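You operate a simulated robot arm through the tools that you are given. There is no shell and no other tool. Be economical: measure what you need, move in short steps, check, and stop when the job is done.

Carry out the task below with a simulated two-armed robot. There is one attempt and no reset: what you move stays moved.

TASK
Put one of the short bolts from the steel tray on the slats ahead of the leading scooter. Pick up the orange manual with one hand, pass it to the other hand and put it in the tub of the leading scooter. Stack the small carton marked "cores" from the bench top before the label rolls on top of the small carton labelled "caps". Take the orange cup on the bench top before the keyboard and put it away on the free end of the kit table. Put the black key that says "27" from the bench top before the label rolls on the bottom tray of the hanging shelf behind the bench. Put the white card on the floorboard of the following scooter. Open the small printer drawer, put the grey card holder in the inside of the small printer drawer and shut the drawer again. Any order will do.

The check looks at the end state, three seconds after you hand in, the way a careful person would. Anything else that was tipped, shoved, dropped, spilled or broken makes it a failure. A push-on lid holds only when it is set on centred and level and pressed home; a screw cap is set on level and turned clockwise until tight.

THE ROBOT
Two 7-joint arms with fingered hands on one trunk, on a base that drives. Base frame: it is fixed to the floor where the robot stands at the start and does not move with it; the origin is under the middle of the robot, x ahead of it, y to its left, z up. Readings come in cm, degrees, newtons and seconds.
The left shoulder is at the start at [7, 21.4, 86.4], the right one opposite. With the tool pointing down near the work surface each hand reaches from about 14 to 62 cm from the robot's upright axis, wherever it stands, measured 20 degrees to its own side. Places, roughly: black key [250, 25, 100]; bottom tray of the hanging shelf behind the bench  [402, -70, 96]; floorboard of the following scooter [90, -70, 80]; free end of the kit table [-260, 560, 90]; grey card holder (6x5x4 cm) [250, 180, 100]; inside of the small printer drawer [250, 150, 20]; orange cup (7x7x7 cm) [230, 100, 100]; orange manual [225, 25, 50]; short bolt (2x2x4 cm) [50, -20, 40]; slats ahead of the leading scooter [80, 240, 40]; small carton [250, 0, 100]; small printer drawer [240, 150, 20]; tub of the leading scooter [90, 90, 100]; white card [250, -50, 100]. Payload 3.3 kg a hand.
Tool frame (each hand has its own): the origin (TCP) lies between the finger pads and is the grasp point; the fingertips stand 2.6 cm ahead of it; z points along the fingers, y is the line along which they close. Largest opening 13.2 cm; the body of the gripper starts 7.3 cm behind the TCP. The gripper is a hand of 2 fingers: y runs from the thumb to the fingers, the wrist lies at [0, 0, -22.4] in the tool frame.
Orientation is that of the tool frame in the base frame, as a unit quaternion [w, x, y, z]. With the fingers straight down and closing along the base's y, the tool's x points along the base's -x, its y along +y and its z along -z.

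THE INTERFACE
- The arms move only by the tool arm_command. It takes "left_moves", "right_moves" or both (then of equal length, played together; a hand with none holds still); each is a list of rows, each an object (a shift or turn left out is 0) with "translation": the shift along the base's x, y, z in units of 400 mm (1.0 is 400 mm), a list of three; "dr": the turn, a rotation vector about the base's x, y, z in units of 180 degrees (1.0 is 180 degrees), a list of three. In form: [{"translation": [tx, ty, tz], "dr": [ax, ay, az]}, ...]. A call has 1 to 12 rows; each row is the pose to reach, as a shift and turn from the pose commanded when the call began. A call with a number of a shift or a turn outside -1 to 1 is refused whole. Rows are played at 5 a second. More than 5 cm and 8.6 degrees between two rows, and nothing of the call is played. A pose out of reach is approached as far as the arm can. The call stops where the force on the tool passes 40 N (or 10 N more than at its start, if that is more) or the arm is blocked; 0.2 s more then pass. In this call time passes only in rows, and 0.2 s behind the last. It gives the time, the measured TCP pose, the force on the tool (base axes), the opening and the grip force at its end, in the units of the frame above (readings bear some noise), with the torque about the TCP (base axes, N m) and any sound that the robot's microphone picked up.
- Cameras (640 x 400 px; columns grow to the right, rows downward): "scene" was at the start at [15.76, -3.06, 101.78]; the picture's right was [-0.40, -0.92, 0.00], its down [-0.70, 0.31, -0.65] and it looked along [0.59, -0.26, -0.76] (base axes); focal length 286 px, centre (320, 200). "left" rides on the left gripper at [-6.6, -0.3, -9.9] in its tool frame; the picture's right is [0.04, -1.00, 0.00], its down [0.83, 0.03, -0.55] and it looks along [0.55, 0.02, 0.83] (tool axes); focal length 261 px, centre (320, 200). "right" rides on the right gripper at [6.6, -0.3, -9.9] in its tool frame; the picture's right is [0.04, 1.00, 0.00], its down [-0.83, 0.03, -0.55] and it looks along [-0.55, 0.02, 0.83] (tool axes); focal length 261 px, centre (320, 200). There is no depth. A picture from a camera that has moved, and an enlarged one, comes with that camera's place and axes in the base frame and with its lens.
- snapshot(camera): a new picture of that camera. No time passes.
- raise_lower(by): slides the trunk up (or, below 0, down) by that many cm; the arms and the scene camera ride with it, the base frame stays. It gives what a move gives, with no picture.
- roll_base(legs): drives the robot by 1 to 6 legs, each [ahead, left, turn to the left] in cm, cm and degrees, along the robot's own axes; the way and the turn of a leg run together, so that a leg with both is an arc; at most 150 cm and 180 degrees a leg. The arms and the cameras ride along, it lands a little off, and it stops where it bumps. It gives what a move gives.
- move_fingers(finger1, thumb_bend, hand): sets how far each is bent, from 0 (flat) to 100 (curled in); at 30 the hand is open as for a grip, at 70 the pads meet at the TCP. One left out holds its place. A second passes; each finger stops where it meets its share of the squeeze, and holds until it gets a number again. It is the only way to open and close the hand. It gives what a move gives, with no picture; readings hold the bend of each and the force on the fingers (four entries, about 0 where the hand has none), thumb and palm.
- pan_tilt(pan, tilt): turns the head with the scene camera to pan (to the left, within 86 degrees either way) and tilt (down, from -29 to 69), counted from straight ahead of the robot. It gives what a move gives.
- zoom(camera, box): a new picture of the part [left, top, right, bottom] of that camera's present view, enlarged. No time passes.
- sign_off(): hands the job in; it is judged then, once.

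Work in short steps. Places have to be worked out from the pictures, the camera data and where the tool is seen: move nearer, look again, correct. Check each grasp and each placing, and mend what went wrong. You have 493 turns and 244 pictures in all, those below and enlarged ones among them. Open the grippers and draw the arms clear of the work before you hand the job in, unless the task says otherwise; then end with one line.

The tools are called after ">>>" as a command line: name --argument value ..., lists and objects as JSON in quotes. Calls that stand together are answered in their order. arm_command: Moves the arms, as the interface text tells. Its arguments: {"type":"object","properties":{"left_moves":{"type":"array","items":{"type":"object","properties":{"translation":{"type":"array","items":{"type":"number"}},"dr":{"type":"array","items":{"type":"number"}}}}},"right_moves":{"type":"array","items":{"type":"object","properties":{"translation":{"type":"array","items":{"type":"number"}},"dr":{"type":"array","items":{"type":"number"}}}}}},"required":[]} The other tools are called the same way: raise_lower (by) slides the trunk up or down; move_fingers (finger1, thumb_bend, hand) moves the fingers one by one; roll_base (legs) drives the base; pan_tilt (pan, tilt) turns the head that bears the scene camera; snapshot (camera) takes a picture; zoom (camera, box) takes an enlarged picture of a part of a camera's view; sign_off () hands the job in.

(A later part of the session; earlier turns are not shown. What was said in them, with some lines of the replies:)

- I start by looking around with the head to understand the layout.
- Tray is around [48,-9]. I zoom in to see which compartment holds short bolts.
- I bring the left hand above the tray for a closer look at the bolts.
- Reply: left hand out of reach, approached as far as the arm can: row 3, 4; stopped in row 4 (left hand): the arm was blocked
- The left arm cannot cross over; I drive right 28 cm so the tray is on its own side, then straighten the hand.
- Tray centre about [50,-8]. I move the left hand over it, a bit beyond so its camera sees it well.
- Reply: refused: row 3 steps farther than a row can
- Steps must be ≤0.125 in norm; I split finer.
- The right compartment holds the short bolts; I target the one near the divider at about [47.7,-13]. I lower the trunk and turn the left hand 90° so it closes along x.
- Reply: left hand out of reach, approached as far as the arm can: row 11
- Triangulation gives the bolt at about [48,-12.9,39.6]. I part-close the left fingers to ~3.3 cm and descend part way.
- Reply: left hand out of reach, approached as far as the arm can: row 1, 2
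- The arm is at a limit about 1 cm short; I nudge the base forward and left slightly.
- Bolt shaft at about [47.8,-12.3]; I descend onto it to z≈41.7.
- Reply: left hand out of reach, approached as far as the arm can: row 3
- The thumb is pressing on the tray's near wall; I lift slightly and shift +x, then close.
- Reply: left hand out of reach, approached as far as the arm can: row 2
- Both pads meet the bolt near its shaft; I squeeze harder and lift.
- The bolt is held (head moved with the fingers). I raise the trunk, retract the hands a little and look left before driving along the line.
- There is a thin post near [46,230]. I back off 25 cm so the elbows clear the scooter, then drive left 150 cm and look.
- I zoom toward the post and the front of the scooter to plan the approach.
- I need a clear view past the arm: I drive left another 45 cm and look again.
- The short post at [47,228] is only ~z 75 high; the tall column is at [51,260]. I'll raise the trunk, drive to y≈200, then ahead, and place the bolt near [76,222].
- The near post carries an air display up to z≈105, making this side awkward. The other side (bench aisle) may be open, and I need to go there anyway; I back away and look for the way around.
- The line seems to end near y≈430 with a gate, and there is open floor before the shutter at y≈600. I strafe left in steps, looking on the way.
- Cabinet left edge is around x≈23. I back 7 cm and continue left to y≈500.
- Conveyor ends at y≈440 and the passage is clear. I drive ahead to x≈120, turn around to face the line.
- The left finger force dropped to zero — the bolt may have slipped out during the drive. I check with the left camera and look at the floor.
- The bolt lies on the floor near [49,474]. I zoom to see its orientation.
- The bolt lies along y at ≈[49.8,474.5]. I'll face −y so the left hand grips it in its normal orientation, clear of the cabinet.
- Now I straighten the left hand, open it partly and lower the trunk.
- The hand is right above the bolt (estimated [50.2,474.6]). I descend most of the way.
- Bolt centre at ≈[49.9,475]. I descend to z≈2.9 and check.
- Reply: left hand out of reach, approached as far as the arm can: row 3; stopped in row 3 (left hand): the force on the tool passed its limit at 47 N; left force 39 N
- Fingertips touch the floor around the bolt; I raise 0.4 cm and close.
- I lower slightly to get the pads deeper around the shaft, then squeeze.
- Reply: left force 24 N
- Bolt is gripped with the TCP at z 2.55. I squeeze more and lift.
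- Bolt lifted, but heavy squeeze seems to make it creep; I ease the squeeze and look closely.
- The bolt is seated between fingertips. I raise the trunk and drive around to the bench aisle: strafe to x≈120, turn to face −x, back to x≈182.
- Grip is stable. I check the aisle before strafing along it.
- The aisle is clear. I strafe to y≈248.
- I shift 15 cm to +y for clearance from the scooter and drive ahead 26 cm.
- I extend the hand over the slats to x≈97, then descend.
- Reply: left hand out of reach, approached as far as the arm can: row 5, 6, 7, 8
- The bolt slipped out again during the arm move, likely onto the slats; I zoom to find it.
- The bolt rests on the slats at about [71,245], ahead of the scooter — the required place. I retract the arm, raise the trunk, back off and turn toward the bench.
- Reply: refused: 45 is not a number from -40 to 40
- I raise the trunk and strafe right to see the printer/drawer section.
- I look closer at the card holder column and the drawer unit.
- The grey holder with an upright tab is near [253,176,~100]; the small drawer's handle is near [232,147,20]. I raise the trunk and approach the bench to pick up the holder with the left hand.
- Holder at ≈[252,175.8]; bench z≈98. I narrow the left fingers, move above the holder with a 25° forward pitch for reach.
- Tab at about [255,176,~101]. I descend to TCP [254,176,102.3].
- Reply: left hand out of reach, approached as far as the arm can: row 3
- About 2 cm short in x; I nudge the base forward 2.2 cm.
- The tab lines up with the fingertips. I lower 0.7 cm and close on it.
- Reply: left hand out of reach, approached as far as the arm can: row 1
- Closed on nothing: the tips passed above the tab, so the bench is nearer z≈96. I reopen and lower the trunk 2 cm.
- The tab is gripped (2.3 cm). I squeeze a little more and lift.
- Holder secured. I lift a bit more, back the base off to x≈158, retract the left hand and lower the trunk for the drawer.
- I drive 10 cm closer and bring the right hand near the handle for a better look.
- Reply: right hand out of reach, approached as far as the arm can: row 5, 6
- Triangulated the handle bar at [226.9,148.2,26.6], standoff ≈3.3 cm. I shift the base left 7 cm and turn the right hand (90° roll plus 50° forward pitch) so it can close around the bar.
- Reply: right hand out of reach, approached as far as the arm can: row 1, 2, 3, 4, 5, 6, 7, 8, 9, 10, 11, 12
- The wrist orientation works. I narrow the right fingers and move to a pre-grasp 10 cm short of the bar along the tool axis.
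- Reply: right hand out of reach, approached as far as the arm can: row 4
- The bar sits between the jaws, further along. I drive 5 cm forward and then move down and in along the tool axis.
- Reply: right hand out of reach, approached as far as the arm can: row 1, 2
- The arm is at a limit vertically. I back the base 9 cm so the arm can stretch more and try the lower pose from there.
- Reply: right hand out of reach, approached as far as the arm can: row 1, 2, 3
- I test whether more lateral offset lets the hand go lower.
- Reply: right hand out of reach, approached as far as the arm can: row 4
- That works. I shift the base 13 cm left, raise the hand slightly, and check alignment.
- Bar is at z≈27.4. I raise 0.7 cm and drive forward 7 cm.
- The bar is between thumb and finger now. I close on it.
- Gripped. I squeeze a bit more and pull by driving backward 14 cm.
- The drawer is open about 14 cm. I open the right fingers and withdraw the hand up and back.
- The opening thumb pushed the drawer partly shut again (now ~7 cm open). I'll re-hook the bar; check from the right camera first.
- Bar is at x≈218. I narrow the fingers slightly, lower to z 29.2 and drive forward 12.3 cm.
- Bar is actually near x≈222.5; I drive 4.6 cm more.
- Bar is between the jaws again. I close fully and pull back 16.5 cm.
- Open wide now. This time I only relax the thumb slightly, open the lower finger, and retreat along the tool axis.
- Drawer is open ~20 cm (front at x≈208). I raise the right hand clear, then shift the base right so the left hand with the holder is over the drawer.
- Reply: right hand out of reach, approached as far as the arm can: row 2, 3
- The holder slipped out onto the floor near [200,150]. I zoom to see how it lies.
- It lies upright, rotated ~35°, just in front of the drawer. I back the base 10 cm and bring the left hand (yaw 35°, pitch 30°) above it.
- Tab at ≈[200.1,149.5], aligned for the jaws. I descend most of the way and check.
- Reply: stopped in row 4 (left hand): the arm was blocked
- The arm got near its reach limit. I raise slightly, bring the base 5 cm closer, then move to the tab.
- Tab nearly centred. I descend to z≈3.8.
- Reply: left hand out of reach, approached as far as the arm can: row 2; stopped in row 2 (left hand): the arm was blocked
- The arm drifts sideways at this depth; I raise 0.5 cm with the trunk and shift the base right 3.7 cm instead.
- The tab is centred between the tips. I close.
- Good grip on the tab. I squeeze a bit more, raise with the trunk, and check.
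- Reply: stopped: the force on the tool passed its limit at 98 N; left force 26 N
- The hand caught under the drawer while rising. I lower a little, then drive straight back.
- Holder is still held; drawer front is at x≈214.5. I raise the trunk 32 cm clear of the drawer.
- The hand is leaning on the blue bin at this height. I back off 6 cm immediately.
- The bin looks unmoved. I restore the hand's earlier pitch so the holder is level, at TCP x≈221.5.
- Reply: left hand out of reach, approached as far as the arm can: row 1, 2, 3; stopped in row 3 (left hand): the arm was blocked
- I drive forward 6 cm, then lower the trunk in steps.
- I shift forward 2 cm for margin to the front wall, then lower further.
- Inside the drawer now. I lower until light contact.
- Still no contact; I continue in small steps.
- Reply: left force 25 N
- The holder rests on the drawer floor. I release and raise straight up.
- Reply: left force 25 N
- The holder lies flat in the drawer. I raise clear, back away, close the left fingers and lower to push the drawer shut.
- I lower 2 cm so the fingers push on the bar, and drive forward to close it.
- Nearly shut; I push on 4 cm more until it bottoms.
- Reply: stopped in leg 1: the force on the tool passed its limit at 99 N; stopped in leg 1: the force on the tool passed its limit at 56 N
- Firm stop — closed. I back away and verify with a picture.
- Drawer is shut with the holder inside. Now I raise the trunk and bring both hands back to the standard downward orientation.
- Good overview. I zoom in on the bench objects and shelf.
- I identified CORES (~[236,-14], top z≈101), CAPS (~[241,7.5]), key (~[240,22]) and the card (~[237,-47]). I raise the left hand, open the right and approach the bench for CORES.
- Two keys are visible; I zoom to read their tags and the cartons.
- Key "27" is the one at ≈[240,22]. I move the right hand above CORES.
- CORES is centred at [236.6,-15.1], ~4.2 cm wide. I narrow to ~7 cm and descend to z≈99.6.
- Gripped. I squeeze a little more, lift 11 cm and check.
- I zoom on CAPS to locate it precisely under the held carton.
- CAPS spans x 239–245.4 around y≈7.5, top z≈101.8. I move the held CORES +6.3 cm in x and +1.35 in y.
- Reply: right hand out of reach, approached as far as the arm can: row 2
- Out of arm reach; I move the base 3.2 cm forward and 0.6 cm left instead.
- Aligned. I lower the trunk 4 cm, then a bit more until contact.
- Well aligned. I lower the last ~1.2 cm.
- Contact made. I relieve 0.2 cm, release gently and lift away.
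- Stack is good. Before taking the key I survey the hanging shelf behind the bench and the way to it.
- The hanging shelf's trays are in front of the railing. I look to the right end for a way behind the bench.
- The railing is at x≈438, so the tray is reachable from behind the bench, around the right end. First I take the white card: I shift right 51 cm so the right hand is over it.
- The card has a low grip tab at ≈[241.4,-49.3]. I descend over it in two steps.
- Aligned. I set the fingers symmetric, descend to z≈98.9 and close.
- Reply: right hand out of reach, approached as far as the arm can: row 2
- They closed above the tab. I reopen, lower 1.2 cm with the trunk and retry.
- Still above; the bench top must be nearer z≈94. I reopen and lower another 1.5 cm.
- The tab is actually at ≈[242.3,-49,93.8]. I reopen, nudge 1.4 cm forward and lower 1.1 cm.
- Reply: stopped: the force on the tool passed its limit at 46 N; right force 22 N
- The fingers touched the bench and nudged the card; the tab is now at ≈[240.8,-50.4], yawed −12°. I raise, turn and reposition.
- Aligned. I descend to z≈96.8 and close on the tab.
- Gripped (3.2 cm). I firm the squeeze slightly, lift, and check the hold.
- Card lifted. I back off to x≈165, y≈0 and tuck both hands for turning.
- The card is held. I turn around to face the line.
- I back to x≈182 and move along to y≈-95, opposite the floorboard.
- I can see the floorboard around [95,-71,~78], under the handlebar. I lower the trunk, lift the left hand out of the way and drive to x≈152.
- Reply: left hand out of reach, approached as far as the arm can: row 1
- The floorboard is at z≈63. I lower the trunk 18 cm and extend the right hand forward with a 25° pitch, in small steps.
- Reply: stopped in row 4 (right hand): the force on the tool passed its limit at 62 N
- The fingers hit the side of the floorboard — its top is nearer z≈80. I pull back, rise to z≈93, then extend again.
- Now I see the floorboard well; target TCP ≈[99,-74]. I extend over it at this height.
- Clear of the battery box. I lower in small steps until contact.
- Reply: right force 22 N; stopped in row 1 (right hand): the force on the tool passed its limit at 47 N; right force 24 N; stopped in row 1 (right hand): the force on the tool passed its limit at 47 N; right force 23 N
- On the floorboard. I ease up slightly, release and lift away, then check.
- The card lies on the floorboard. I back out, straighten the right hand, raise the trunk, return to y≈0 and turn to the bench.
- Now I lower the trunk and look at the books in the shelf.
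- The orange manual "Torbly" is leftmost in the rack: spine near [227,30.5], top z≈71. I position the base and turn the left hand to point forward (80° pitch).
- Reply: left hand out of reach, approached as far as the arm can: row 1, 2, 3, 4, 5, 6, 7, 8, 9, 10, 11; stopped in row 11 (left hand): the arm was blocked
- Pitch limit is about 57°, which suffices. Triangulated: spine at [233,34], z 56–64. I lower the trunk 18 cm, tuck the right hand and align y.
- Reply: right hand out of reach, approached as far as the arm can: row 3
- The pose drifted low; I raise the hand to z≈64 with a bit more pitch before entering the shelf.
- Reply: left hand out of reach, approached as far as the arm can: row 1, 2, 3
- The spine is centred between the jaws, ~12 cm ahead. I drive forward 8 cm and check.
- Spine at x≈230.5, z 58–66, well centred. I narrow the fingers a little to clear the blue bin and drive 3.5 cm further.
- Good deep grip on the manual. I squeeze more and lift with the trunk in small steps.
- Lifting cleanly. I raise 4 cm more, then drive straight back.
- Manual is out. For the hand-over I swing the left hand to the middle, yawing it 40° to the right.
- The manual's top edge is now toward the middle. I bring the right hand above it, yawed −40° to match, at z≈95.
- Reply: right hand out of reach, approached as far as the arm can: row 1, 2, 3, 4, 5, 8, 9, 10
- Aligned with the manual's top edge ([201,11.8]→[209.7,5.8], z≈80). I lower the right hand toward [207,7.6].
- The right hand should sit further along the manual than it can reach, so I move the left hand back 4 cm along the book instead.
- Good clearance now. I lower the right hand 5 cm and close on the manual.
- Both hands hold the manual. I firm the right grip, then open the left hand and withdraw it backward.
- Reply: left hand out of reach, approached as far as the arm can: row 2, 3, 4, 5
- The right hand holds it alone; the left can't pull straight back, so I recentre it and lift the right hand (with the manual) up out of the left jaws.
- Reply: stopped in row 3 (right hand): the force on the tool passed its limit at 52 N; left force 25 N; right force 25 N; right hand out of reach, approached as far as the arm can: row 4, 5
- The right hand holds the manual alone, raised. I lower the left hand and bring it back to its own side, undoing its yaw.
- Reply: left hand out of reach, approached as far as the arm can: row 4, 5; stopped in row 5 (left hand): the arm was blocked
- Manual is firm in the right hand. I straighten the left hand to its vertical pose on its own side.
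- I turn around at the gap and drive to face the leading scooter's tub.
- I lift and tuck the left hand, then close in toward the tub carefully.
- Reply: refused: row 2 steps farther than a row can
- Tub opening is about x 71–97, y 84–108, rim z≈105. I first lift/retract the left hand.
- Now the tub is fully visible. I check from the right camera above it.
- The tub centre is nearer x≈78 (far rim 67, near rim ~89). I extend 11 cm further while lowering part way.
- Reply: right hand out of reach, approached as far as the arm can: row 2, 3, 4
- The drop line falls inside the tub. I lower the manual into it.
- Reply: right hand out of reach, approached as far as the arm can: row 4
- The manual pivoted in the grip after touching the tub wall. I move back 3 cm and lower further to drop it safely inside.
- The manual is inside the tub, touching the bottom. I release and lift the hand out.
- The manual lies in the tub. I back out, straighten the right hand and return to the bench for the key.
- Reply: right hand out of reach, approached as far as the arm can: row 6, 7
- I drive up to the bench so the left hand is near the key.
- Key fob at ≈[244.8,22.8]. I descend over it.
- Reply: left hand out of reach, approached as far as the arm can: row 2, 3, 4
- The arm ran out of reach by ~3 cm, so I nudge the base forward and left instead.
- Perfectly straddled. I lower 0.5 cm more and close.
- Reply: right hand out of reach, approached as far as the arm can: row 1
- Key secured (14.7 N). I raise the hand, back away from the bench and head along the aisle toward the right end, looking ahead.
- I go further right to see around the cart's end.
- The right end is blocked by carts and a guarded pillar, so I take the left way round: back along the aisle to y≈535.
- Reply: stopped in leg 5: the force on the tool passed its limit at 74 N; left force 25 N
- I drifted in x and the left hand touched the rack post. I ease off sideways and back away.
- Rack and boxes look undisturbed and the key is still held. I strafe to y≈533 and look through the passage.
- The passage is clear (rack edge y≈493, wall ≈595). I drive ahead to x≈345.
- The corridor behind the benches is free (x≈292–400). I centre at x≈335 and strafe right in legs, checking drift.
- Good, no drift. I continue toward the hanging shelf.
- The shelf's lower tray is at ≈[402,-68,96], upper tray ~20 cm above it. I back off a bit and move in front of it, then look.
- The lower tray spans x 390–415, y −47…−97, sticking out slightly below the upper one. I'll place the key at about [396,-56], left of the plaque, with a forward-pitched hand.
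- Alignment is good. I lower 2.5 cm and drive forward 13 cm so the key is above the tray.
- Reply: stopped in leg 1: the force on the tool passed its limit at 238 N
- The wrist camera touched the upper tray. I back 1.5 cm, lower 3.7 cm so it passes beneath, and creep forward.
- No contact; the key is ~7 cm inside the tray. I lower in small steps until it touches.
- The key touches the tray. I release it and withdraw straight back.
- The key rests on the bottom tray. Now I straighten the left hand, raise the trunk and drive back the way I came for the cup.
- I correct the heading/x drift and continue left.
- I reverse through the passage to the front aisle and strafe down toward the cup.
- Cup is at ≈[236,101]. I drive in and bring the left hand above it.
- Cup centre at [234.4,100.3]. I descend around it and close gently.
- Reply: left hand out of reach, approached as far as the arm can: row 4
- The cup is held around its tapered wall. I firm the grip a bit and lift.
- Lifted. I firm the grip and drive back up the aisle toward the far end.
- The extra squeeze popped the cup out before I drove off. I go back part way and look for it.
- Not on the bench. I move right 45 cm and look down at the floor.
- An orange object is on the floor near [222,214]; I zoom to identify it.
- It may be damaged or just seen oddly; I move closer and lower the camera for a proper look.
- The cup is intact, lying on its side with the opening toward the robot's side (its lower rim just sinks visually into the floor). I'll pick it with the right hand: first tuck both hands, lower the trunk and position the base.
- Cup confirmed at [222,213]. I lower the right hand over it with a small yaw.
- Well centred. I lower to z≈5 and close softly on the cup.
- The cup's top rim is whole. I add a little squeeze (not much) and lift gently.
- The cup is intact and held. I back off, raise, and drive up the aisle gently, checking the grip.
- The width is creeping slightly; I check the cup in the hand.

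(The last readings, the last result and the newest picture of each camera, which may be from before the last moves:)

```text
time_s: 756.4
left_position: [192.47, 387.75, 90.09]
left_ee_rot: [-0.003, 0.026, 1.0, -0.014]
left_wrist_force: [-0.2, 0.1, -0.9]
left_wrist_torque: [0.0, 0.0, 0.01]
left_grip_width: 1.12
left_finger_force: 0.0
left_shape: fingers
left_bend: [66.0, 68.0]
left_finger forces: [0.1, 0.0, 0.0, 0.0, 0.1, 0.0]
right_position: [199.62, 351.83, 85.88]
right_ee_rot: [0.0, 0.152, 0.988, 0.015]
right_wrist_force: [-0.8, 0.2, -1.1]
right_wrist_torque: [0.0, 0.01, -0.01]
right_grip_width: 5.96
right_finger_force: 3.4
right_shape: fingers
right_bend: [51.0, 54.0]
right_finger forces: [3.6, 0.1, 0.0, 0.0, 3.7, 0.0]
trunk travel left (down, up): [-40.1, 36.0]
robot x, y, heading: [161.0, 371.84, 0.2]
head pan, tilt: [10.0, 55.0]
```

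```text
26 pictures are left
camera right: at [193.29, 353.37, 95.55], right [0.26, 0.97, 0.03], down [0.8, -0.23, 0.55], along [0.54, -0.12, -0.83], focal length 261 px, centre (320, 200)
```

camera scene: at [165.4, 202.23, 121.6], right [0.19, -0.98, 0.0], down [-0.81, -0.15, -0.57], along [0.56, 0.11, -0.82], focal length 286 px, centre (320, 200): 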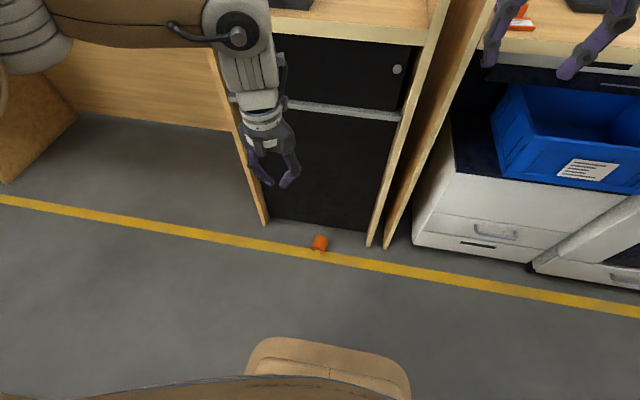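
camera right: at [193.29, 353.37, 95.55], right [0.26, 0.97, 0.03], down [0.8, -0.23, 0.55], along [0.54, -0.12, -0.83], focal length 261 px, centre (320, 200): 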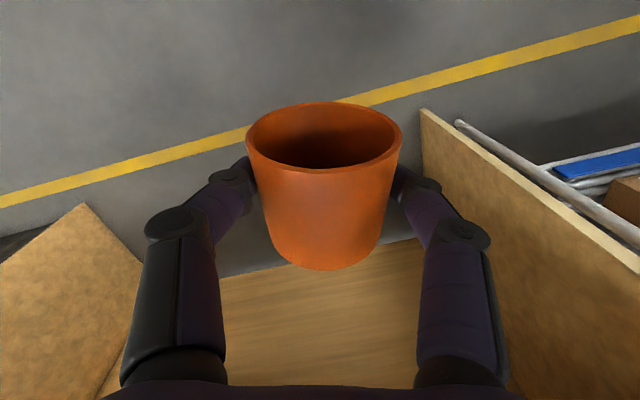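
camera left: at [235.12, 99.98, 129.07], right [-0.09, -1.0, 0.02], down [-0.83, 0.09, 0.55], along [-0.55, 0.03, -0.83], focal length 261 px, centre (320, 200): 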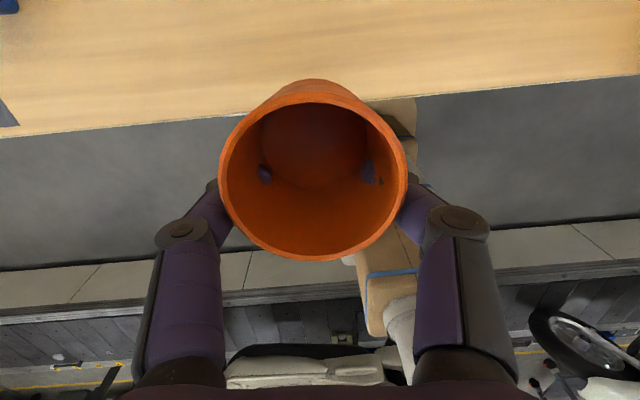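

The cup is slowly swinging base-down about the pinch axis, which is actually toward upright. I add a touch of grip and continue.

>>> move_fingers --hand "right" --finger1 57 --thumb_bend 57

>>> roll_base --legs '[[0, 143, 0]]'

>>> roll_base --legs '[[-42, 0, 0], [0, 0, 90], [0, 0, 90]]'

>>> pan_tilt --pan 0 --tilt 18

>>> snapshot --camera "scene"

```text
time_s: 757.4
left_position: [192.51, 387.82, 90.05]
left_ee_rot: [-0.003, 0.027, 1.0, -0.013]
left_wrist_force: [0.5, -0.2, 0.3]
left_wrist_torque: [-0.05, -0.01, 0.0]
left_grip_width: 1.15
left_finger_force: 0.1
left_shape: fingers
left_bend: [66.0, 68.0]
left_finger forces: [0.0, 0.1, 0.0, 0.1, 0.0, 0.1]
right_position: [199.54, 351.82, 85.76]
right_ee_rot: [0.001, 0.151, 0.988, 0.015]
right_wrist_force: [-0.4, -0.2, 0.2]
right_wrist_torque: [0.01, 0.0, 0.01]
right_grip_width: 5.99
right_finger_force: 3.8
right_shape: fingers
right_bend: [51.0, 54.0]
right_finger forces: [3.8, 0.0, 0.1, 0.0, 3.9, 0.0]
trunk travel left (down, up): [-40.1, 36.0]
robot x, y, heading: [160.81, 372.02, -0.2]
head pan, tilt: [10.0, 55.0]
```

```text
time_s: 764.5
left_position: [195.15, 529.87, 90.09]
left_ee_rot: [-0.003, 0.042, 0.999, -0.013]
left_wrist_force: [0.4, 0.4, -0.5]
left_wrist_torque: [0.01, -0.03, -0.02]
left_grip_width: 1.15
left_finger_force: 0.0
left_shape: fingers
left_bend: [66.0, 68.0]
left_finger forces: [0.0, 0.1, 0.1, 0.0, 0.1, 0.0]
right_position: [201.1, 493.82, 85.76]
right_ee_rot: [0.001, 0.167, 0.986, 0.015]
right_wrist_force: [0.2, -0.4, -1.2]
right_wrist_torque: [-0.01, -0.02, 0.05]
right_grip_width: 5.98
right_finger_force: 3.6
right_shape: fingers
right_bend: [51.0, 54.0]
right_finger forces: [3.9, 0.1, 0.1, 0.1, 4.0, 0.0]
trunk travel left (down, up): [-40.1, 36.0]
robot x, y, heading: [163.13, 514.92, -1.5]
head pan, tilt: [10.0, 55.0]
```

```text
time_s: 774.6
left_position: [90.19, 501.22, 90.07]
left_ee_rot: [-0.013, 0.999, -0.044, 0.003]
left_wrist_force: [-0.4, 0.4, 1.0]
left_wrist_torque: [0.03, -0.02, -0.03]
left_grip_width: 1.17
left_finger_force: 0.0
left_shape: fingers
left_bend: [66.0, 68.0]
left_finger forces: [0.1, 0.0, 0.1, 0.0, 0.0, 0.0]
right_position: [84.25, 537.41, 85.74]
right_ee_rot: [0.015, 0.985, -0.17, -0.001]
right_wrist_force: [0.2, 0.0, -0.1]
right_wrist_torque: [0.0, -0.03, -0.02]
right_grip_width: 5.97
right_finger_force: 3.4
right_shape: fingers
right_bend: [51.0, 54.0]
right_finger forces: [3.7, 0.0, 0.1, 0.1, 3.9, 0.0]
trunk travel left (down, up): [-40.1, 36.0]
robot x, y, heading: [122.6, 516.07, 177.9]
head pan, tilt: [10.0, 55.0]
```

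```text
time_s: 775.7
left_position: [90.27, 501.24, 89.95]
left_ee_rot: [-0.012, 0.999, -0.044, 0.002]
left_wrist_force: [0.6, 0.4, 0.5]
left_wrist_torque: [-0.01, 0.0, 0.01]
left_grip_width: 1.12
left_finger_force: 0.1
left_shape: fingers
left_bend: [66.0, 68.0]
left_finger forces: [0.0, 0.1, 0.0, 0.1, 0.1, 0.0]
right_position: [84.26, 537.41, 85.87]
right_ee_rot: [0.015, 0.986, -0.168, -0.001]
right_wrist_force: [-0.4, -1.0, 0.3]
right_wrist_torque: [0.02, 0.0, 0.01]
right_grip_width: 5.93
right_finger_force: 3.1
right_shape: fingers
right_bend: [51.0, 54.0]
right_finger forces: [3.7, 0.1, 0.1, 0.1, 3.7, 0.1]
trunk travel left (down, up): [-40.1, 36.0]
robot x, y, heading: [122.54, 516.03, 178.3]
head pan, tilt: [0.0, 18.0]
```

```text
25 pictures are left
camera scene: at [110.45, 516.58, 132.17], right [0.03, 1.0, 0.0], down [0.31, -0.01, -0.95], along [-0.95, 0.03, -0.31], focal length 286 px, centre (320, 200)
```

scene: 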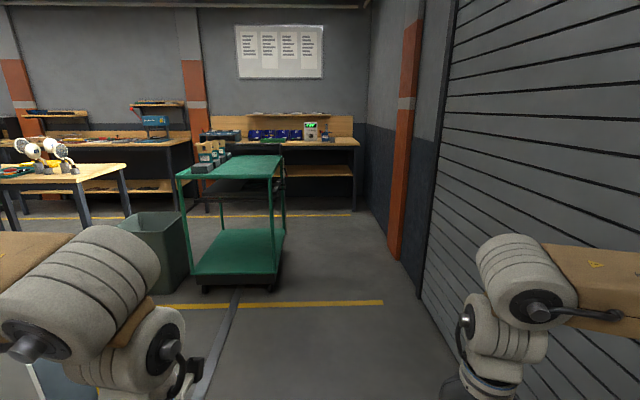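

The kit table is the bench at the far wall; its free end is at the right. I raise the trunk, shift to y≈535 and drive ahead to x≈-165.

>>> raise_lower --by 25

>>> roll_base --legs '[[0, -18, 1.7], [150, 0, 0]]'

>>> roll_base --legs '[[135, 0, 0]]'

>>> pan_tilt --pan 0 --tilt 30

>>> snapshot --camera "scene"

```text
time_s: 778.3
left_position: [90.38, 501.27, 114.92]
left_ee_rot: [-0.012, 0.999, -0.044, 0.003]
left_wrist_force: [0.4, -0.7, -0.1]
left_wrist_torque: [0.01, -0.02, 0.01]
left_grip_width: 1.12
left_finger_force: 0.1
left_shape: fingers
left_bend: [66.0, 68.0]
left_finger forces: [0.0, 0.0, 0.1, 0.0, 0.0, 0.1]
right_position: [84.38, 537.43, 110.67]
right_ee_rot: [0.015, 0.986, -0.169, -0.002]
right_wrist_force: [0.1, -0.5, -0.2]
right_wrist_torque: [0.0, -0.03, -0.01]
right_grip_width: 5.94
right_finger_force: 3.7
right_shape: fingers
right_bend: [51.0, 54.0]
right_finger forces: [3.7, 0.0, 0.0, 0.0, 3.8, 0.0]
trunk travel left (down, up): [-65.1, 11.0]
robot x, y, heading: [122.29, 516.1, 177.9]
head pan, tilt: [0.0, 18.0]
```

```text
time_s: 786.8
left_position: [-59.55, 518.27, 115.11]
left_ee_rot: [-0.013, 1.0, -0.026, 0.003]
left_wrist_force: [-0.2, -0.2, 0.9]
left_wrist_torque: [0.0, -0.04, 0.01]
left_grip_width: 1.12
left_finger_force: 0.1
left_shape: fingers
left_bend: [66.0, 68.0]
left_finger forces: [0.0, 0.1, 0.0, 0.1, 0.1, 0.0]
right_position: [-66.77, 554.07, 110.67]
right_ee_rot: [0.015, 0.988, -0.151, 0.0]
right_wrist_force: [0.4, -0.4, 0.5]
right_wrist_torque: [0.02, 0.01, 0.03]
right_grip_width: 5.95
right_finger_force: 3.8
right_shape: fingers
right_bend: [51.0, 54.0]
right_finger forces: [3.7, 0.0, 0.0, 0.0, 3.8, 0.1]
trunk travel left (down, up): [-65.1, 11.0]
robot x, y, heading: [-28.13, 534.17, -179.9]
head pan, tilt: [0.0, 18.0]
```

```text
time_s: 793.5
left_position: [-192.33, 517.33, 115.07]
left_ee_rot: [-0.013, 1.0, -0.022, 0.004]
left_wrist_force: [0.9, 0.2, 0.1]
left_wrist_torque: [0.03, 0.01, 0.02]
left_grip_width: 1.15
left_finger_force: 0.2
left_shape: fingers
left_bend: [66.0, 68.0]
left_finger forces: [0.0, 0.0, 0.0, 0.0, 0.1, 0.0]
right_position: [-199.71, 553.18, 110.77]
right_ee_rot: [0.015, 0.989, -0.148, -0.001]
right_wrist_force: [-0.2, 0.8, -0.9]
right_wrist_torque: [0.01, -0.01, 0.02]
right_grip_width: 5.94
right_finger_force: 3.4
right_shape: fingers
right_bend: [51.0, 54.0]
right_finger forces: [3.7, 0.0, 0.0, 0.0, 3.8, 0.0]
trunk travel left (down, up): [-65.1, 11.0]
robot x, y, heading: [-160.73, 533.32, -179.7]
head pan, tilt: [0.0, 18.0]
```

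```text
time_s: 794.2
left_position: [-192.39, 517.3, 115.03]
left_ee_rot: [-0.013, 1.0, -0.023, 0.003]
left_wrist_force: [0.6, 1.1, -0.7]
left_wrist_torque: [0.0, 0.02, 0.01]
left_grip_width: 1.14
left_finger_force: 0.1
left_shape: fingers
left_bend: [66.0, 68.0]
left_finger forces: [0.1, 0.1, 0.0, 0.1, 0.1, 0.0]
right_position: [-199.64, 553.2, 110.67]
right_ee_rot: [0.015, 0.989, -0.148, 0.0]
right_wrist_force: [0.2, -0.1, -0.6]
right_wrist_torque: [-0.02, 0.0, -0.03]
right_grip_width: 5.95
right_finger_force: 3.2
right_shape: fingers
right_bend: [51.0, 54.0]
right_finger forces: [3.6, 0.0, 0.0, 0.1, 3.9, 0.1]
trunk travel left (down, up): [-65.1, 11.0]
robot x, y, heading: [-160.96, 533.33, -179.5]
head pan, tilt: [0.0, 30.0]
```

```text
24 pictures are left
camera scene: at [-170.91, 533.52, 155.32], right [-0.01, 1.0, 0.0], down [0.5, 0.0, -0.87], along [-0.87, -0.01, -0.5], focal length 286 px, centre (320, 200)
```

scene: 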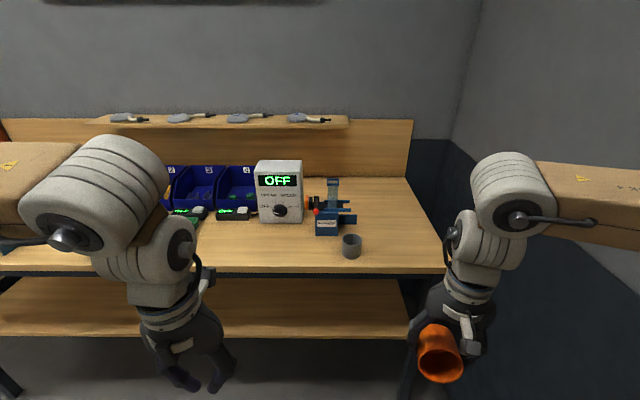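

I try pitching the hand backward to bring the cup's opening up, here in free space.

>>> arm_command --right_moves '[{"translation": [0.03, 0, 0.0], "dr": [0, -0.04, 0]}, {"translation": [0.06, 0, 0.0], "dr": [0, -0.08, 0]}, {"translation": [0.09, 0, 0.0], "dr": [0, -0.12, 0]}, {"translation": [0.12, 0, 0.0], "dr": [0, -0.16, 0]}, {"translation": [0.15, 0, 0.0], "dr": [0, -0.2, 0]}, {"translation": [0.18, 0, 0.0], "dr": [0, -0.24, 0]}, {"translation": [0.2, 0, 0.0], "dr": [0, -0.28, 0]}, {"translation": [0.2, 0, 0.0], "dr": [0, -0.32, 0]}]'

>>> snapshot --camera "scene"

```text
time_s: 796.0
left_position: [-192.18, 517.41, 115.11]
left_ee_rot: [-0.012, 1.0, -0.021, 0.002]
left_wrist_force: [0.5, 0.0, 0.4]
left_wrist_torque: [-0.01, 0.0, 0.01]
left_grip_width: 1.1
left_finger_force: 0.1
left_shape: fingers
left_bend: [66.0, 68.0]
left_finger forces: [0.1, 0.0, 0.0, 0.1, 0.1, 0.0]
right_position: [-188.02, 550.11, 113.86]
right_ee_rot: [-0.053, 0.882, -0.139, 0.448]
right_wrist_force: [-0.3, 1.2, -0.8]
right_wrist_torque: [0.02, 0.01, 0.0]
right_grip_width: 5.91
right_finger_force: 4.0
right_shape: fingers
right_bend: [51.0, 54.0]
right_finger forces: [3.7, 0.0, 0.0, 0.0, 3.9, 0.0]
right hand out of reach, approached as far as the arm can: row 7, 8
trunk travel left (down, up): [-65.1, 11.0]
robot x, y, heading: [-160.43, 533.69, -179.5]
head pan, tilt: [0.0, 30.0]
```

```text
23 pictures are left
camera scene: at [-170.79, 533.6, 155.32], right [-0.01, 1.0, 0.0], down [0.5, 0.0, -0.87], along [-0.87, -0.01, -0.5], focal length 286 px, centre (320, 200)
```

scene: 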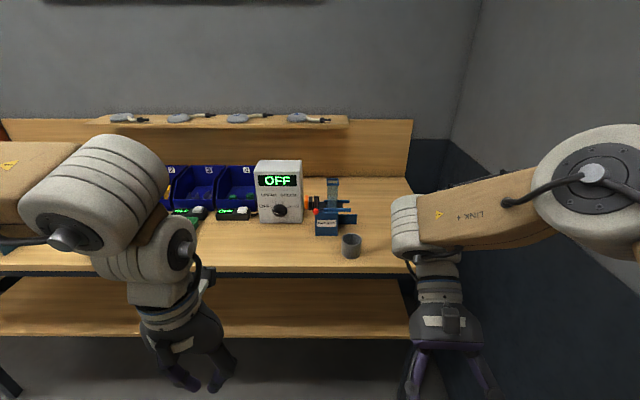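

Backward pitch of ~54° works, so the cup will be near upright. I move in: strafe 7 cm and drive 45 cm to the table.

>>> roll_base --legs '[[0, -7, 0], [44, 0, 0]]'

>>> snapshot --camera "scene"

>>> snapshot --camera "right"

```text
time_s: 799.4
left_position: [-237.35, 524.21, 115.03]
left_ee_rot: [-0.013, 1.0, -0.023, 0.003]
left_wrist_force: [-0.1, -0.2, -0.1]
left_wrist_torque: [-0.01, 0.01, 0.01]
left_grip_width: 1.12
left_finger_force: 0.1
left_shape: fingers
left_bend: [66.0, 68.0]
left_finger forces: [0.0, 0.0, 0.0, 0.0, 0.0, 0.0]
right_position: [-233.14, 556.96, 113.83]
right_ee_rot: [-0.052, 0.881, -0.14, 0.448]
right_wrist_force: [-0.1, -0.3, -0.7]
right_wrist_torque: [-0.02, 0.02, 0.02]
right_grip_width: 5.92
right_finger_force: 4.3
right_shape: fingers
right_bend: [51.0, 54.0]
right_finger forces: [3.7, 0.1, 0.1, 0.0, 3.8, 0.0]
trunk travel left (down, up): [-65.1, 11.0]
robot x, y, heading: [-205.73, 540.11, -179.6]
head pan, tilt: [0.0, 30.0]
```

```text
22 pictures are left
camera scene: at [-215.99, 540.42, 155.31], right [-0.01, 1.0, 0.0], down [0.5, 0.0, -0.87], along [-0.87, -0.01, -0.5], focal length 286 px, centre (320, 200)
```

scene: 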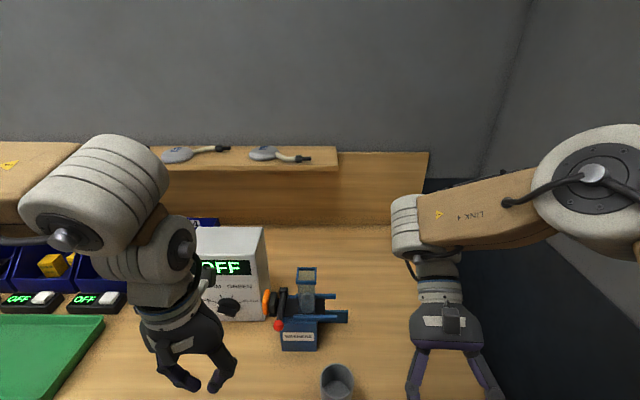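

```text
21 pictures are left
camera right: at [-237.42, 555.69, 124.7], right [-0.18, -0.97, -0.19], down [-0.92, 0.23, -0.33], along [0.36, 0.11, -0.93], focal length 261 px, centre (320, 200)
```

right: 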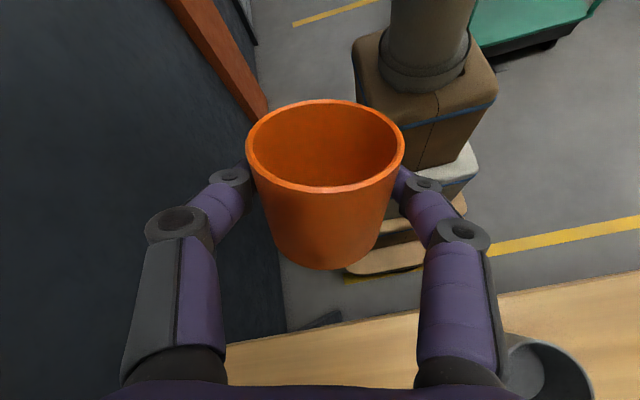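

The cup is only ~22° from upright. I extend it over the table's free end toward x≈-247 while lowering somewhat.

>>> arm_command --right_moves '[{"translation": [-0.1, 0.02, -0.02]}, {"translation": [-0.2, 0.03, -0.05]}, {"translation": [-0.28, 0.04, -0.1]}, {"translation": [-0.36, 0.04, -0.15]}]'

>>> snapshot --camera "right"

```text
time_s: 800.4
left_position: [-237.41, 524.31, 115.04]
left_ee_rot: [-0.013, 1.0, -0.024, 0.003]
left_wrist_force: [0.3, 0.3, 0.7]
left_wrist_torque: [-0.01, 0.04, -0.01]
left_grip_width: 1.16
left_finger_force: 0.1
left_shape: fingers
left_bend: [66.0, 68.0]
left_finger forces: [0.1, 0.0, 0.1, 0.1, 0.1, 0.0]
right_position: [-233.19, 557.1, 113.86]
right_ee_rot: [-0.054, 0.882, -0.138, 0.448]
right_wrist_force: [0.4, -0.4, -0.4]
right_wrist_torque: [0.03, 0.04, 0.01]
right_grip_width: 5.92
right_finger_force: 3.5
right_shape: fingers
right_bend: [51.0, 54.0]
right_finger forces: [3.7, 0.0, 0.1, 0.1, 3.8, 0.0]
right hand out of reach, approached as far as the arm can: row 1, 2, 3, 4
trunk travel left (down, up): [-65.1, 11.0]
robot x, y, heading: [-206.09, 540.36, -179.7]
head pan, tilt: [0.0, 30.0]
```

```text
20 pictures are left
camera right: at [-237.37, 555.69, 124.71], right [-0.18, -0.97, -0.19], down [-0.92, 0.23, -0.33], along [0.36, 0.11, -0.93], focal length 261 px, centre (320, 200)
```

right: 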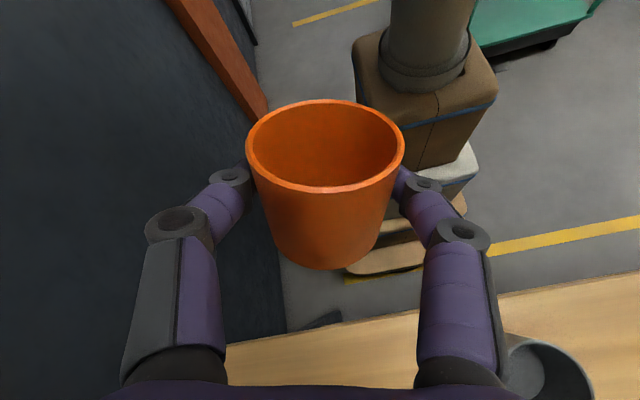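

Arm reach is exhausted in this pose; the base can still go a little under the table edge. I drive forward 13 cm.

>>> roll_base --legs '[[13, 0, 0]]'

>>> raise_lower --by -10

>>> snapshot --camera "right"

```text
time_s: 801.6
left_position: [-250.67, 524.23, 115.1]
left_ee_rot: [-0.013, 1.0, -0.023, 0.003]
left_wrist_force: [0.5, -0.5, 1.0]
left_wrist_torque: [0.0, 0.0, 0.01]
left_grip_width: 1.12
left_finger_force: 0.0
left_shape: fingers
left_bend: [66.0, 68.0]
left_finger forces: [0.0, 0.0, 0.1, 0.0, 0.0, 0.0]
right_position: [-246.47, 556.81, 113.81]
right_ee_rot: [-0.053, 0.882, -0.139, 0.448]
right_wrist_force: [0.6, 0.5, -1.0]
right_wrist_torque: [0.05, -0.01, 0.02]
right_grip_width: 5.91
right_finger_force: 3.7
right_shape: fingers
right_bend: [51.0, 54.0]
right_finger forces: [3.7, 0.0, 0.0, 0.0, 3.8, 0.0]
trunk travel left (down, up): [-65.1, 11.0]
robot x, y, heading: [-219.09, 540.29, -179.3]
head pan, tilt: [0.0, 30.0]
```

```text
time_s: 803.0
left_position: [-250.51, 524.11, 105.23]
left_ee_rot: [-0.013, 1.0, -0.023, 0.002]
left_wrist_force: [0.1, -0.7, -0.6]
left_wrist_torque: [0.05, 0.02, -0.03]
left_grip_width: 1.11
left_finger_force: 0.0
left_shape: fingers
left_bend: [66.0, 68.0]
left_finger forces: [0.1, 0.0, 0.0, 0.0, 0.0, 0.0]
right_position: [-246.44, 556.85, 103.83]
right_ee_rot: [-0.053, 0.882, -0.138, 0.448]
right_wrist_force: [0.8, 0.7, -0.4]
right_wrist_torque: [-0.02, 0.03, 0.0]
right_grip_width: 5.93
right_finger_force: 3.3
right_shape: fingers
right_bend: [51.0, 54.0]
right_finger forces: [3.7, 0.0, 0.0, 0.0, 3.8, 0.0]
trunk travel left (down, up): [-55.1, 21.0]
robot x, y, heading: [-219.01, 540.45, -179.5]
head pan, tilt: [0.0, 30.0]
```

```text
19 pictures are left
camera right: at [-250.59, 555.56, 114.73], right [-0.17, -0.97, -0.19], down [-0.92, 0.23, -0.32], along [0.36, 0.11, -0.93], focal length 261 px, centre (320, 200)
```

right: 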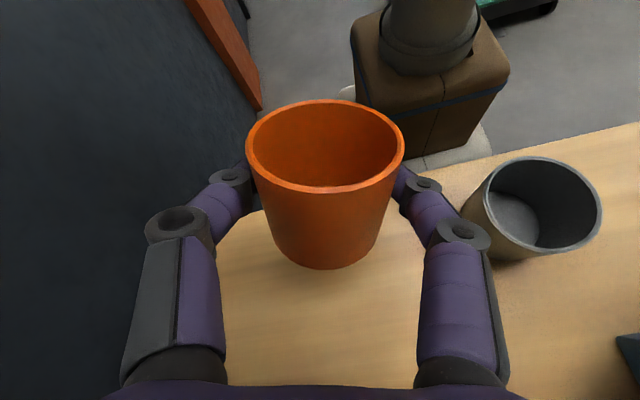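

The cup base is about over [-248,557.6], ~6.6 cm inside the front edge. I lower with the trunk in steps until contact.

>>> raise_lower --by -5

>>> raise_lower --by -2

>>> snapshot --camera "right"

```text
time_s: 803.9
left_position: [-250.55, 524.06, 100.18]
left_ee_rot: [-0.012, 1.0, -0.022, 0.003]
left_wrist_force: [0.4, 1.1, 0.2]
left_wrist_torque: [0.01, -0.04, 0.01]
left_grip_width: 1.14
left_finger_force: 0.2
left_shape: fingers
left_bend: [66.0, 68.0]
left_finger forces: [0.0, 0.0, 0.0, 0.0, 0.1, 0.0]
right_position: [-246.39, 556.86, 98.94]
right_ee_rot: [-0.052, 0.882, -0.139, 0.448]
right_wrist_force: [-0.3, 0.0, -0.2]
right_wrist_torque: [0.02, 0.02, -0.01]
right_grip_width: 5.92
right_finger_force: 3.3
right_shape: fingers
right_bend: [51.0, 54.0]
right_finger forces: [3.7, 0.0, 0.1, 0.0, 3.8, 0.1]
trunk travel left (down, up): [-50.1, 26.0]
robot x, y, heading: [-219.37, 540.55, -179.0]
head pan, tilt: [0.0, 30.0]
```

```text
time_s: 804.6
left_position: [-250.45, 524.17, 98.12]
left_ee_rot: [-0.013, 1.0, -0.022, 0.003]
left_wrist_force: [-0.8, 0.1, -0.3]
left_wrist_torque: [0.01, -0.01, -0.04]
left_grip_width: 1.13
left_finger_force: 0.0
left_shape: fingers
left_bend: [66.0, 68.0]
left_finger forces: [0.1, 0.0, 0.0, 0.0, 0.1, 0.1]
right_position: [-246.31, 556.93, 96.83]
right_ee_rot: [-0.053, 0.882, -0.139, 0.448]
right_wrist_force: [-0.1, -0.3, -0.5]
right_wrist_torque: [0.01, 0.02, 0.01]
right_grip_width: 5.93
right_finger_force: 3.0
right_shape: fingers
right_bend: [51.0, 54.0]
right_finger forces: [3.9, 0.0, 0.1, 0.0, 3.7, 0.0]
trunk travel left (down, up): [-48.1, 28.0]
robot x, y, heading: [-219.43, 540.54, -179.8]
head pan, tilt: [0.0, 30.0]
```

```text
18 pictures are left
camera right: at [-250.57, 555.56, 107.73], right [-0.17, -0.97, -0.19], down [-0.92, 0.23, -0.32], along [0.36, 0.11, -0.93], focal length 261 px, centre (320, 200)
```

right: 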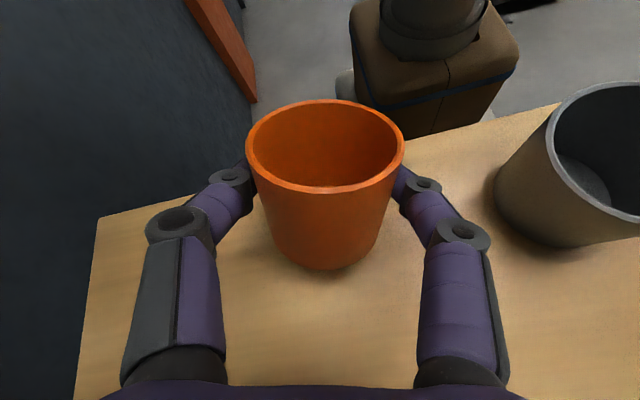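

Nearly touching. I raise the left hand out of the way and continue lowering 1 cm at a time.

>>> arm_command --left_moves '[{"translation": [0.05, 0, 0.1]}, {"translation": [0.1, 0, 0.2]}]'

>>> raise_lower --by -1

>>> raise_lower --by -1

>>> raise_lower --by -0.7

>>> snapshot --camera "right"

```text
time_s: 805.2
left_position: [-246.36, 524.18, 106.12]
left_ee_rot: [-0.012, 1.0, -0.023, 0.003]
left_wrist_force: [-0.2, -0.6, -0.6]
left_wrist_torque: [0.03, 0.0, 0.01]
left_grip_width: 1.14
left_finger_force: 0.1
left_shape: fingers
left_bend: [66.0, 68.0]
left_finger forces: [0.0, 0.0, 0.0, 0.0, 0.0, 0.1]
right_position: [-246.34, 556.96, 96.77]
right_ee_rot: [-0.052, 0.882, -0.139, 0.448]
right_wrist_force: [0.5, 0.0, -0.6]
right_wrist_torque: [0.01, -0.03, 0.01]
right_grip_width: 5.91
right_finger_force: 3.5
right_shape: fingers
right_bend: [51.0, 54.0]
right_finger forces: [3.7, 0.0, 0.0, 0.0, 3.8, 0.1]
trunk travel left (down, up): [-48.1, 28.0]
robot x, y, heading: [-218.97, 540.56, -179.8]
head pan, tilt: [0.0, 30.0]
```

```text
time_s: 805.7
left_position: [-246.57, 524.11, 105.07]
left_ee_rot: [-0.013, 1.0, -0.023, 0.002]
left_wrist_force: [0.6, -0.7, 0.4]
left_wrist_torque: [0.0, 0.02, -0.02]
left_grip_width: 1.16
left_finger_force: 0.0
left_shape: fingers
left_bend: [66.0, 68.0]
left_finger forces: [0.1, 0.0, 0.0, 0.0, 0.0, 0.1]
right_position: [-246.35, 556.89, 95.7]
right_ee_rot: [-0.054, 0.882, -0.139, 0.447]
right_wrist_force: [0.1, 0.2, -0.1]
right_wrist_torque: [0.05, 0.02, 0.01]
right_grip_width: 5.92
right_finger_force: 3.4
right_shape: fingers
right_bend: [51.0, 54.0]
right_finger forces: [3.7, 0.0, 0.0, 0.0, 3.8, 0.0]
trunk travel left (down, up): [-47.1, 29.0]
robot x, y, heading: [-219.12, 540.32, -179.6]
head pan, tilt: [0.0, 30.0]
```

```text
time_s: 806.3
left_position: [-246.51, 524.09, 104.08]
left_ee_rot: [-0.013, 1.0, -0.022, 0.002]
left_wrist_force: [0.2, 0.0, -0.4]
left_wrist_torque: [-0.06, 0.0, 0.03]
left_grip_width: 1.14
left_finger_force: 0.1
left_shape: fingers
left_bend: [66.0, 68.0]
left_finger forces: [0.1, 0.1, 0.0, 0.0, 0.1, 0.0]
right_position: [-246.47, 556.94, 94.85]
right_ee_rot: [-0.053, 0.882, -0.139, 0.448]
right_wrist_force: [0.8, 0.4, -0.6]
right_wrist_torque: [0.0, 0.01, -0.03]
right_grip_width: 5.72
right_finger_force: 3.0
right_shape: fingers
right_bend: [53.0, 54.0]
right_finger forces: [3.0, 0.0, 0.0, 0.1, 3.2, 0.0]
trunk travel left (down, up): [-46.1, 30.0]
robot x, y, heading: [-219.11, 540.15, -179.5]
head pan, tilt: [0.0, 30.0]
```

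```text
time_s: 806.9
left_position: [-246.43, 524.12, 103.41]
left_ee_rot: [-0.012, 1.0, -0.023, 0.002]
left_wrist_force: [0.4, 0.6, 0.3]
left_wrist_torque: [0.01, -0.01, 0.01]
left_grip_width: 1.09
left_finger_force: 0.0
left_shape: fingers
left_bend: [66.0, 68.0]
left_finger forces: [0.0, 0.0, 0.1, 0.1, 0.1, 0.0]
right_position: [-246.4, 556.84, 94.13]
right_ee_rot: [-0.053, 0.882, -0.138, 0.448]
right_wrist_force: [0.4, 0.1, 2.8]
right_wrist_torque: [-0.04, 0.01, 0.03]
right_grip_width: 5.72
right_finger_force: 3.3
right_shape: fingers
right_bend: [53.0, 54.0]
right_finger forces: [3.2, 0.0, 0.0, 0.0, 3.6, 0.1]
trunk travel left (down, up): [-45.4, 30.7]
robot x, y, heading: [-219.53, 540.22, -179.5]
head pan, tilt: [0.0, 30.0]
```

```text
17 pictures are left
camera right: at [-250.57, 555.55, 105.03], right [-0.17, -0.97, -0.19], down [-0.92, 0.23, -0.32], along [0.36, 0.11, -0.93], focal length 261 px, centre (320, 200)
```

right: 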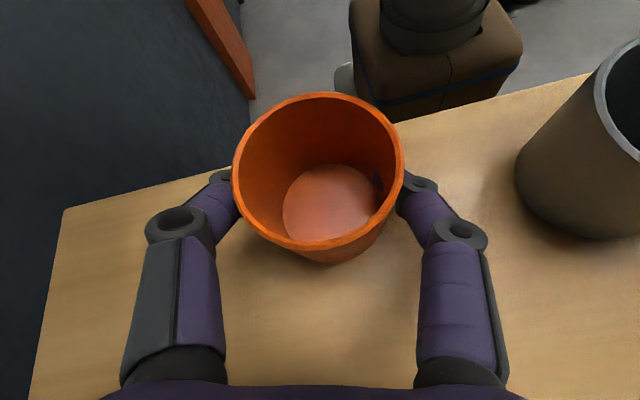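

The cup has settled upright on the table. I open the fingers wide gently and raise straight up.

>>> move_fingers --hand "right" --finger1 47 --thumb_bend 48

>>> zoom --camera "right" --box '[120, 40, 520, 340]'

```text
time_s: 807.9
left_position: [-246.54, 524.13, 103.25]
left_ee_rot: [-0.013, 1.0, -0.023, 0.003]
left_wrist_force: [0.0, -0.7, 0.8]
left_wrist_torque: [-0.03, 0.02, -0.04]
left_grip_width: 1.14
left_finger_force: 0.0
left_shape: fingers
left_bend: [66.0, 68.0]
left_finger forces: [0.0, 0.0, 0.1, 0.0, 0.0, 0.0]
right_position: [-246.37, 556.86, 94.19]
right_ee_rot: [-0.053, 0.882, -0.139, 0.448]
right_wrist_force: [-0.5, 0.6, 0.2]
right_wrist_torque: [0.02, -0.01, 0.01]
right_grip_width: 7.43
right_finger_force: 0.0
right_shape: fingers
right_bend: [47.0, 48.0]
right_finger forces: [0.0, 0.1, 0.1, 0.0, 0.1, 0.1]
trunk travel left (down, up): [-45.4, 30.7]
robot x, y, heading: [-219.16, 540.13, -179.6]
head pan, tilt: [0.0, 30.0]
```

```text
1.33 times, centred on (320, 190) of right
camera zoom: at [-250.6, 555.55, 105.01], right [-0.17, -0.97, -0.19], down [-0.92, 0.23, -0.33], along [0.36, 0.11, -0.93], focal length 348 px, centre (320, 213)
```

zoom: 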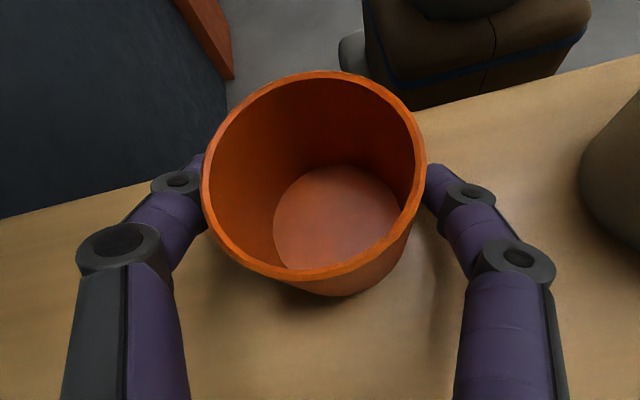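

The cup stands free and upright on the table. I open fully, raise, and back away.

>>> move_fingers --hand "right" --finger1 36 --thumb_bend 36

>>> raise_lower --by 14

>>> roll_base --legs '[[-40, 0, 0]]'

>>> snapshot --camera "scene"

```text
time_s: 808.9
left_position: [-246.45, 524.19, 103.45]
left_ee_rot: [-0.012, 1.0, -0.023, 0.003]
left_wrist_force: [0.2, -0.3, 0.6]
left_wrist_torque: [0.0, -0.02, 0.0]
left_grip_width: 1.13
left_finger_force: 0.2
left_shape: fingers
left_bend: [66.0, 68.0]
left_finger forces: [0.0, 0.0, 0.0, 0.0, 0.0, 0.0]
right_position: [-246.33, 556.9, 94.09]
right_ee_rot: [-0.054, 0.882, -0.139, 0.448]
right_wrist_force: [-0.1, 0.1, -0.2]
right_wrist_torque: [0.01, 0.02, 0.02]
right_grip_width: 11.33
right_finger_force: 0.1
right_shape: fingers
right_bend: [36.0, 36.0]
right_finger forces: [0.1, 0.1, 0.0, 0.1, 0.1, 0.0]
trunk travel left (down, up): [-45.4, 30.7]
robot x, y, heading: [-219.0, 540.52, -179.8]
head pan, tilt: [0.0, 30.0]
```

```text
time_s: 810.5
left_position: [-246.59, 524.2, 117.45]
left_ee_rot: [-0.013, 1.0, -0.023, 0.002]
left_wrist_force: [-0.1, -0.1, 0.4]
left_wrist_torque: [0.0, -0.04, 0.0]
left_grip_width: 1.12
left_finger_force: 0.1
left_shape: fingers
left_bend: [66.0, 68.0]
left_finger forces: [0.0, 0.0, 0.0, 0.0, 0.1, 0.1]
right_position: [-246.36, 556.97, 108.16]
right_ee_rot: [-0.054, 0.882, -0.138, 0.448]
right_wrist_force: [0.0, -0.2, -0.6]
right_wrist_torque: [-0.01, 0.06, 0.03]
right_grip_width: 11.34
right_finger_force: 0.1
right_shape: fingers
right_bend: [36.0, 36.0]
right_finger forces: [0.0, 0.0, 0.1, 0.0, 0.0, 0.1]
trunk travel left (down, up): [-59.4, 16.7]
robot x, y, heading: [-219.24, 540.31, -179.7]
head pan, tilt: [0.0, 30.0]
```

```text
time_s: 813.0
left_position: [-206.77, 524.46, 117.3]
left_ee_rot: [-0.013, 1.0, -0.022, 0.003]
left_wrist_force: [-0.3, 0.3, 0.5]
left_wrist_torque: [0.01, 0.04, -0.01]
left_grip_width: 1.1
left_finger_force: 0.1
left_shape: fingers
left_bend: [66.0, 68.0]
left_finger forces: [0.0, 0.0, 0.0, 0.0, 0.0, 0.0]
right_position: [-206.71, 557.15, 108.15]
right_ee_rot: [-0.053, 0.882, -0.137, 0.448]
right_wrist_force: [-0.3, 0.6, -0.6]
right_wrist_torque: [-0.02, -0.01, -0.03]
right_grip_width: 11.34
right_finger_force: 0.1
right_shape: fingers
right_bend: [36.0, 36.0]
right_finger forces: [0.1, 0.0, 0.0, 0.1, 0.1, 0.0]
trunk travel left (down, up): [-59.4, 16.7]
robot x, y, heading: [-179.4, 540.55, -179.4]
head pan, tilt: [0.0, 30.0]
```

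```text
15 pictures are left
camera scene: at [-189.49, 540.66, 149.62], right [-0.01, 1.0, 0.0], down [0.5, 0.01, -0.87], along [-0.87, -0.01, -0.5], focal length 286 px, centre (320, 200)
```

scene: 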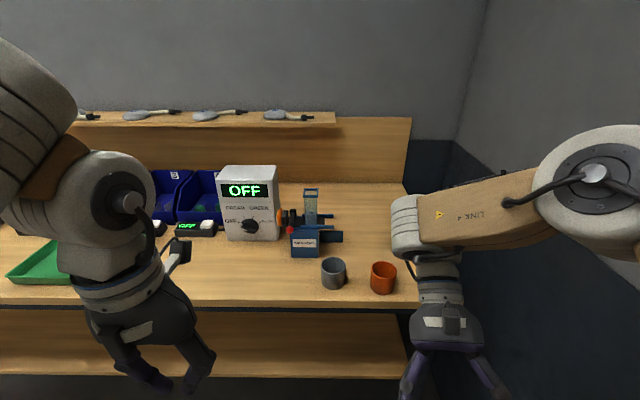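

The orange cup stands upright on the free end of the kit table. I open the left gripper and hand in.

>>> move_fingers --hand "left" --finger1 30 --thumb_bend 30

>>> move_fingers --hand "right" --finger1 30 --thumb_bend 30

>>> sign_off

```text
time_s: 814.0
left_position: [-206.86, 524.45, 117.36]
left_ee_rot: [-0.013, 1.0, -0.021, 0.003]
left_wrist_force: [0.4, -0.5, -0.2]
left_wrist_torque: [0.0, 0.01, 0.0]
left_grip_width: 13.3
left_finger_force: 0.0
left_shape: fingers
left_bend: [30.0, 30.0]
left_finger forces: [0.0, 0.0, 0.1, 0.1, 0.0, 0.1]
right_position: [-206.79, 557.08, 108.23]
right_ee_rot: [-0.053, 0.882, -0.138, 0.447]
right_wrist_force: [-0.1, 0.4, -0.3]
right_wrist_torque: [-0.02, 0.0, 0.02]
right_grip_width: 11.31
right_finger_force: 0.1
right_shape: fingers
right_bend: [36.0, 36.0]
right_finger forces: [0.0, 0.0, 0.0, 0.1, 0.0, 0.0]
trunk travel left (down, up): [-59.4, 16.7]
robot x, y, heading: [-179.18, 540.6, -179.4]
head pan, tilt: [0.0, 30.0]
```

```text
time_s: 815.0
left_position: [-206.83, 524.5, 117.37]
left_ee_rot: [-0.012, 1.0, -0.021, 0.003]
left_wrist_force: [-0.6, -0.7, 0.3]
left_wrist_torque: [0.04, -0.01, 0.01]
left_grip_width: 13.28
left_finger_force: 0.1
left_shape: fingers
left_bend: [30.0, 30.0]
left_finger forces: [0.0, 0.1, 0.0, 0.1, 0.1, 0.0]
right_position: [-206.76, 557.24, 108.17]
right_ee_rot: [-0.054, 0.882, -0.137, 0.448]
right_wrist_force: [0.2, -0.4, -0.7]
right_wrist_torque: [0.02, -0.01, 0.0]
right_grip_width: 13.26
right_finger_force: 0.0
right_shape: fingers
right_bend: [30.0, 30.0]
right_finger forces: [0.1, 0.1, 0.1, 0.1, 0.0, 0.0]
trunk travel left (down, up): [-59.4, 16.7]
robot x, y, heading: [-179.38, 540.63, -179.2]
head pan, tilt: [0.0, 30.0]
```

```text
The job is handed in.
```

I handed the job in with all seven tasks in their end state, but the run had drops and bumps: the bolt fell twice (it slipped onto the slats itself), the card holder and cup each fell once and were recovered, and a hand or arm hit the drawer, the following scooter's floorboard edge, the hanging shelf's upper tray and a storage rack, and pressed the blue bin.
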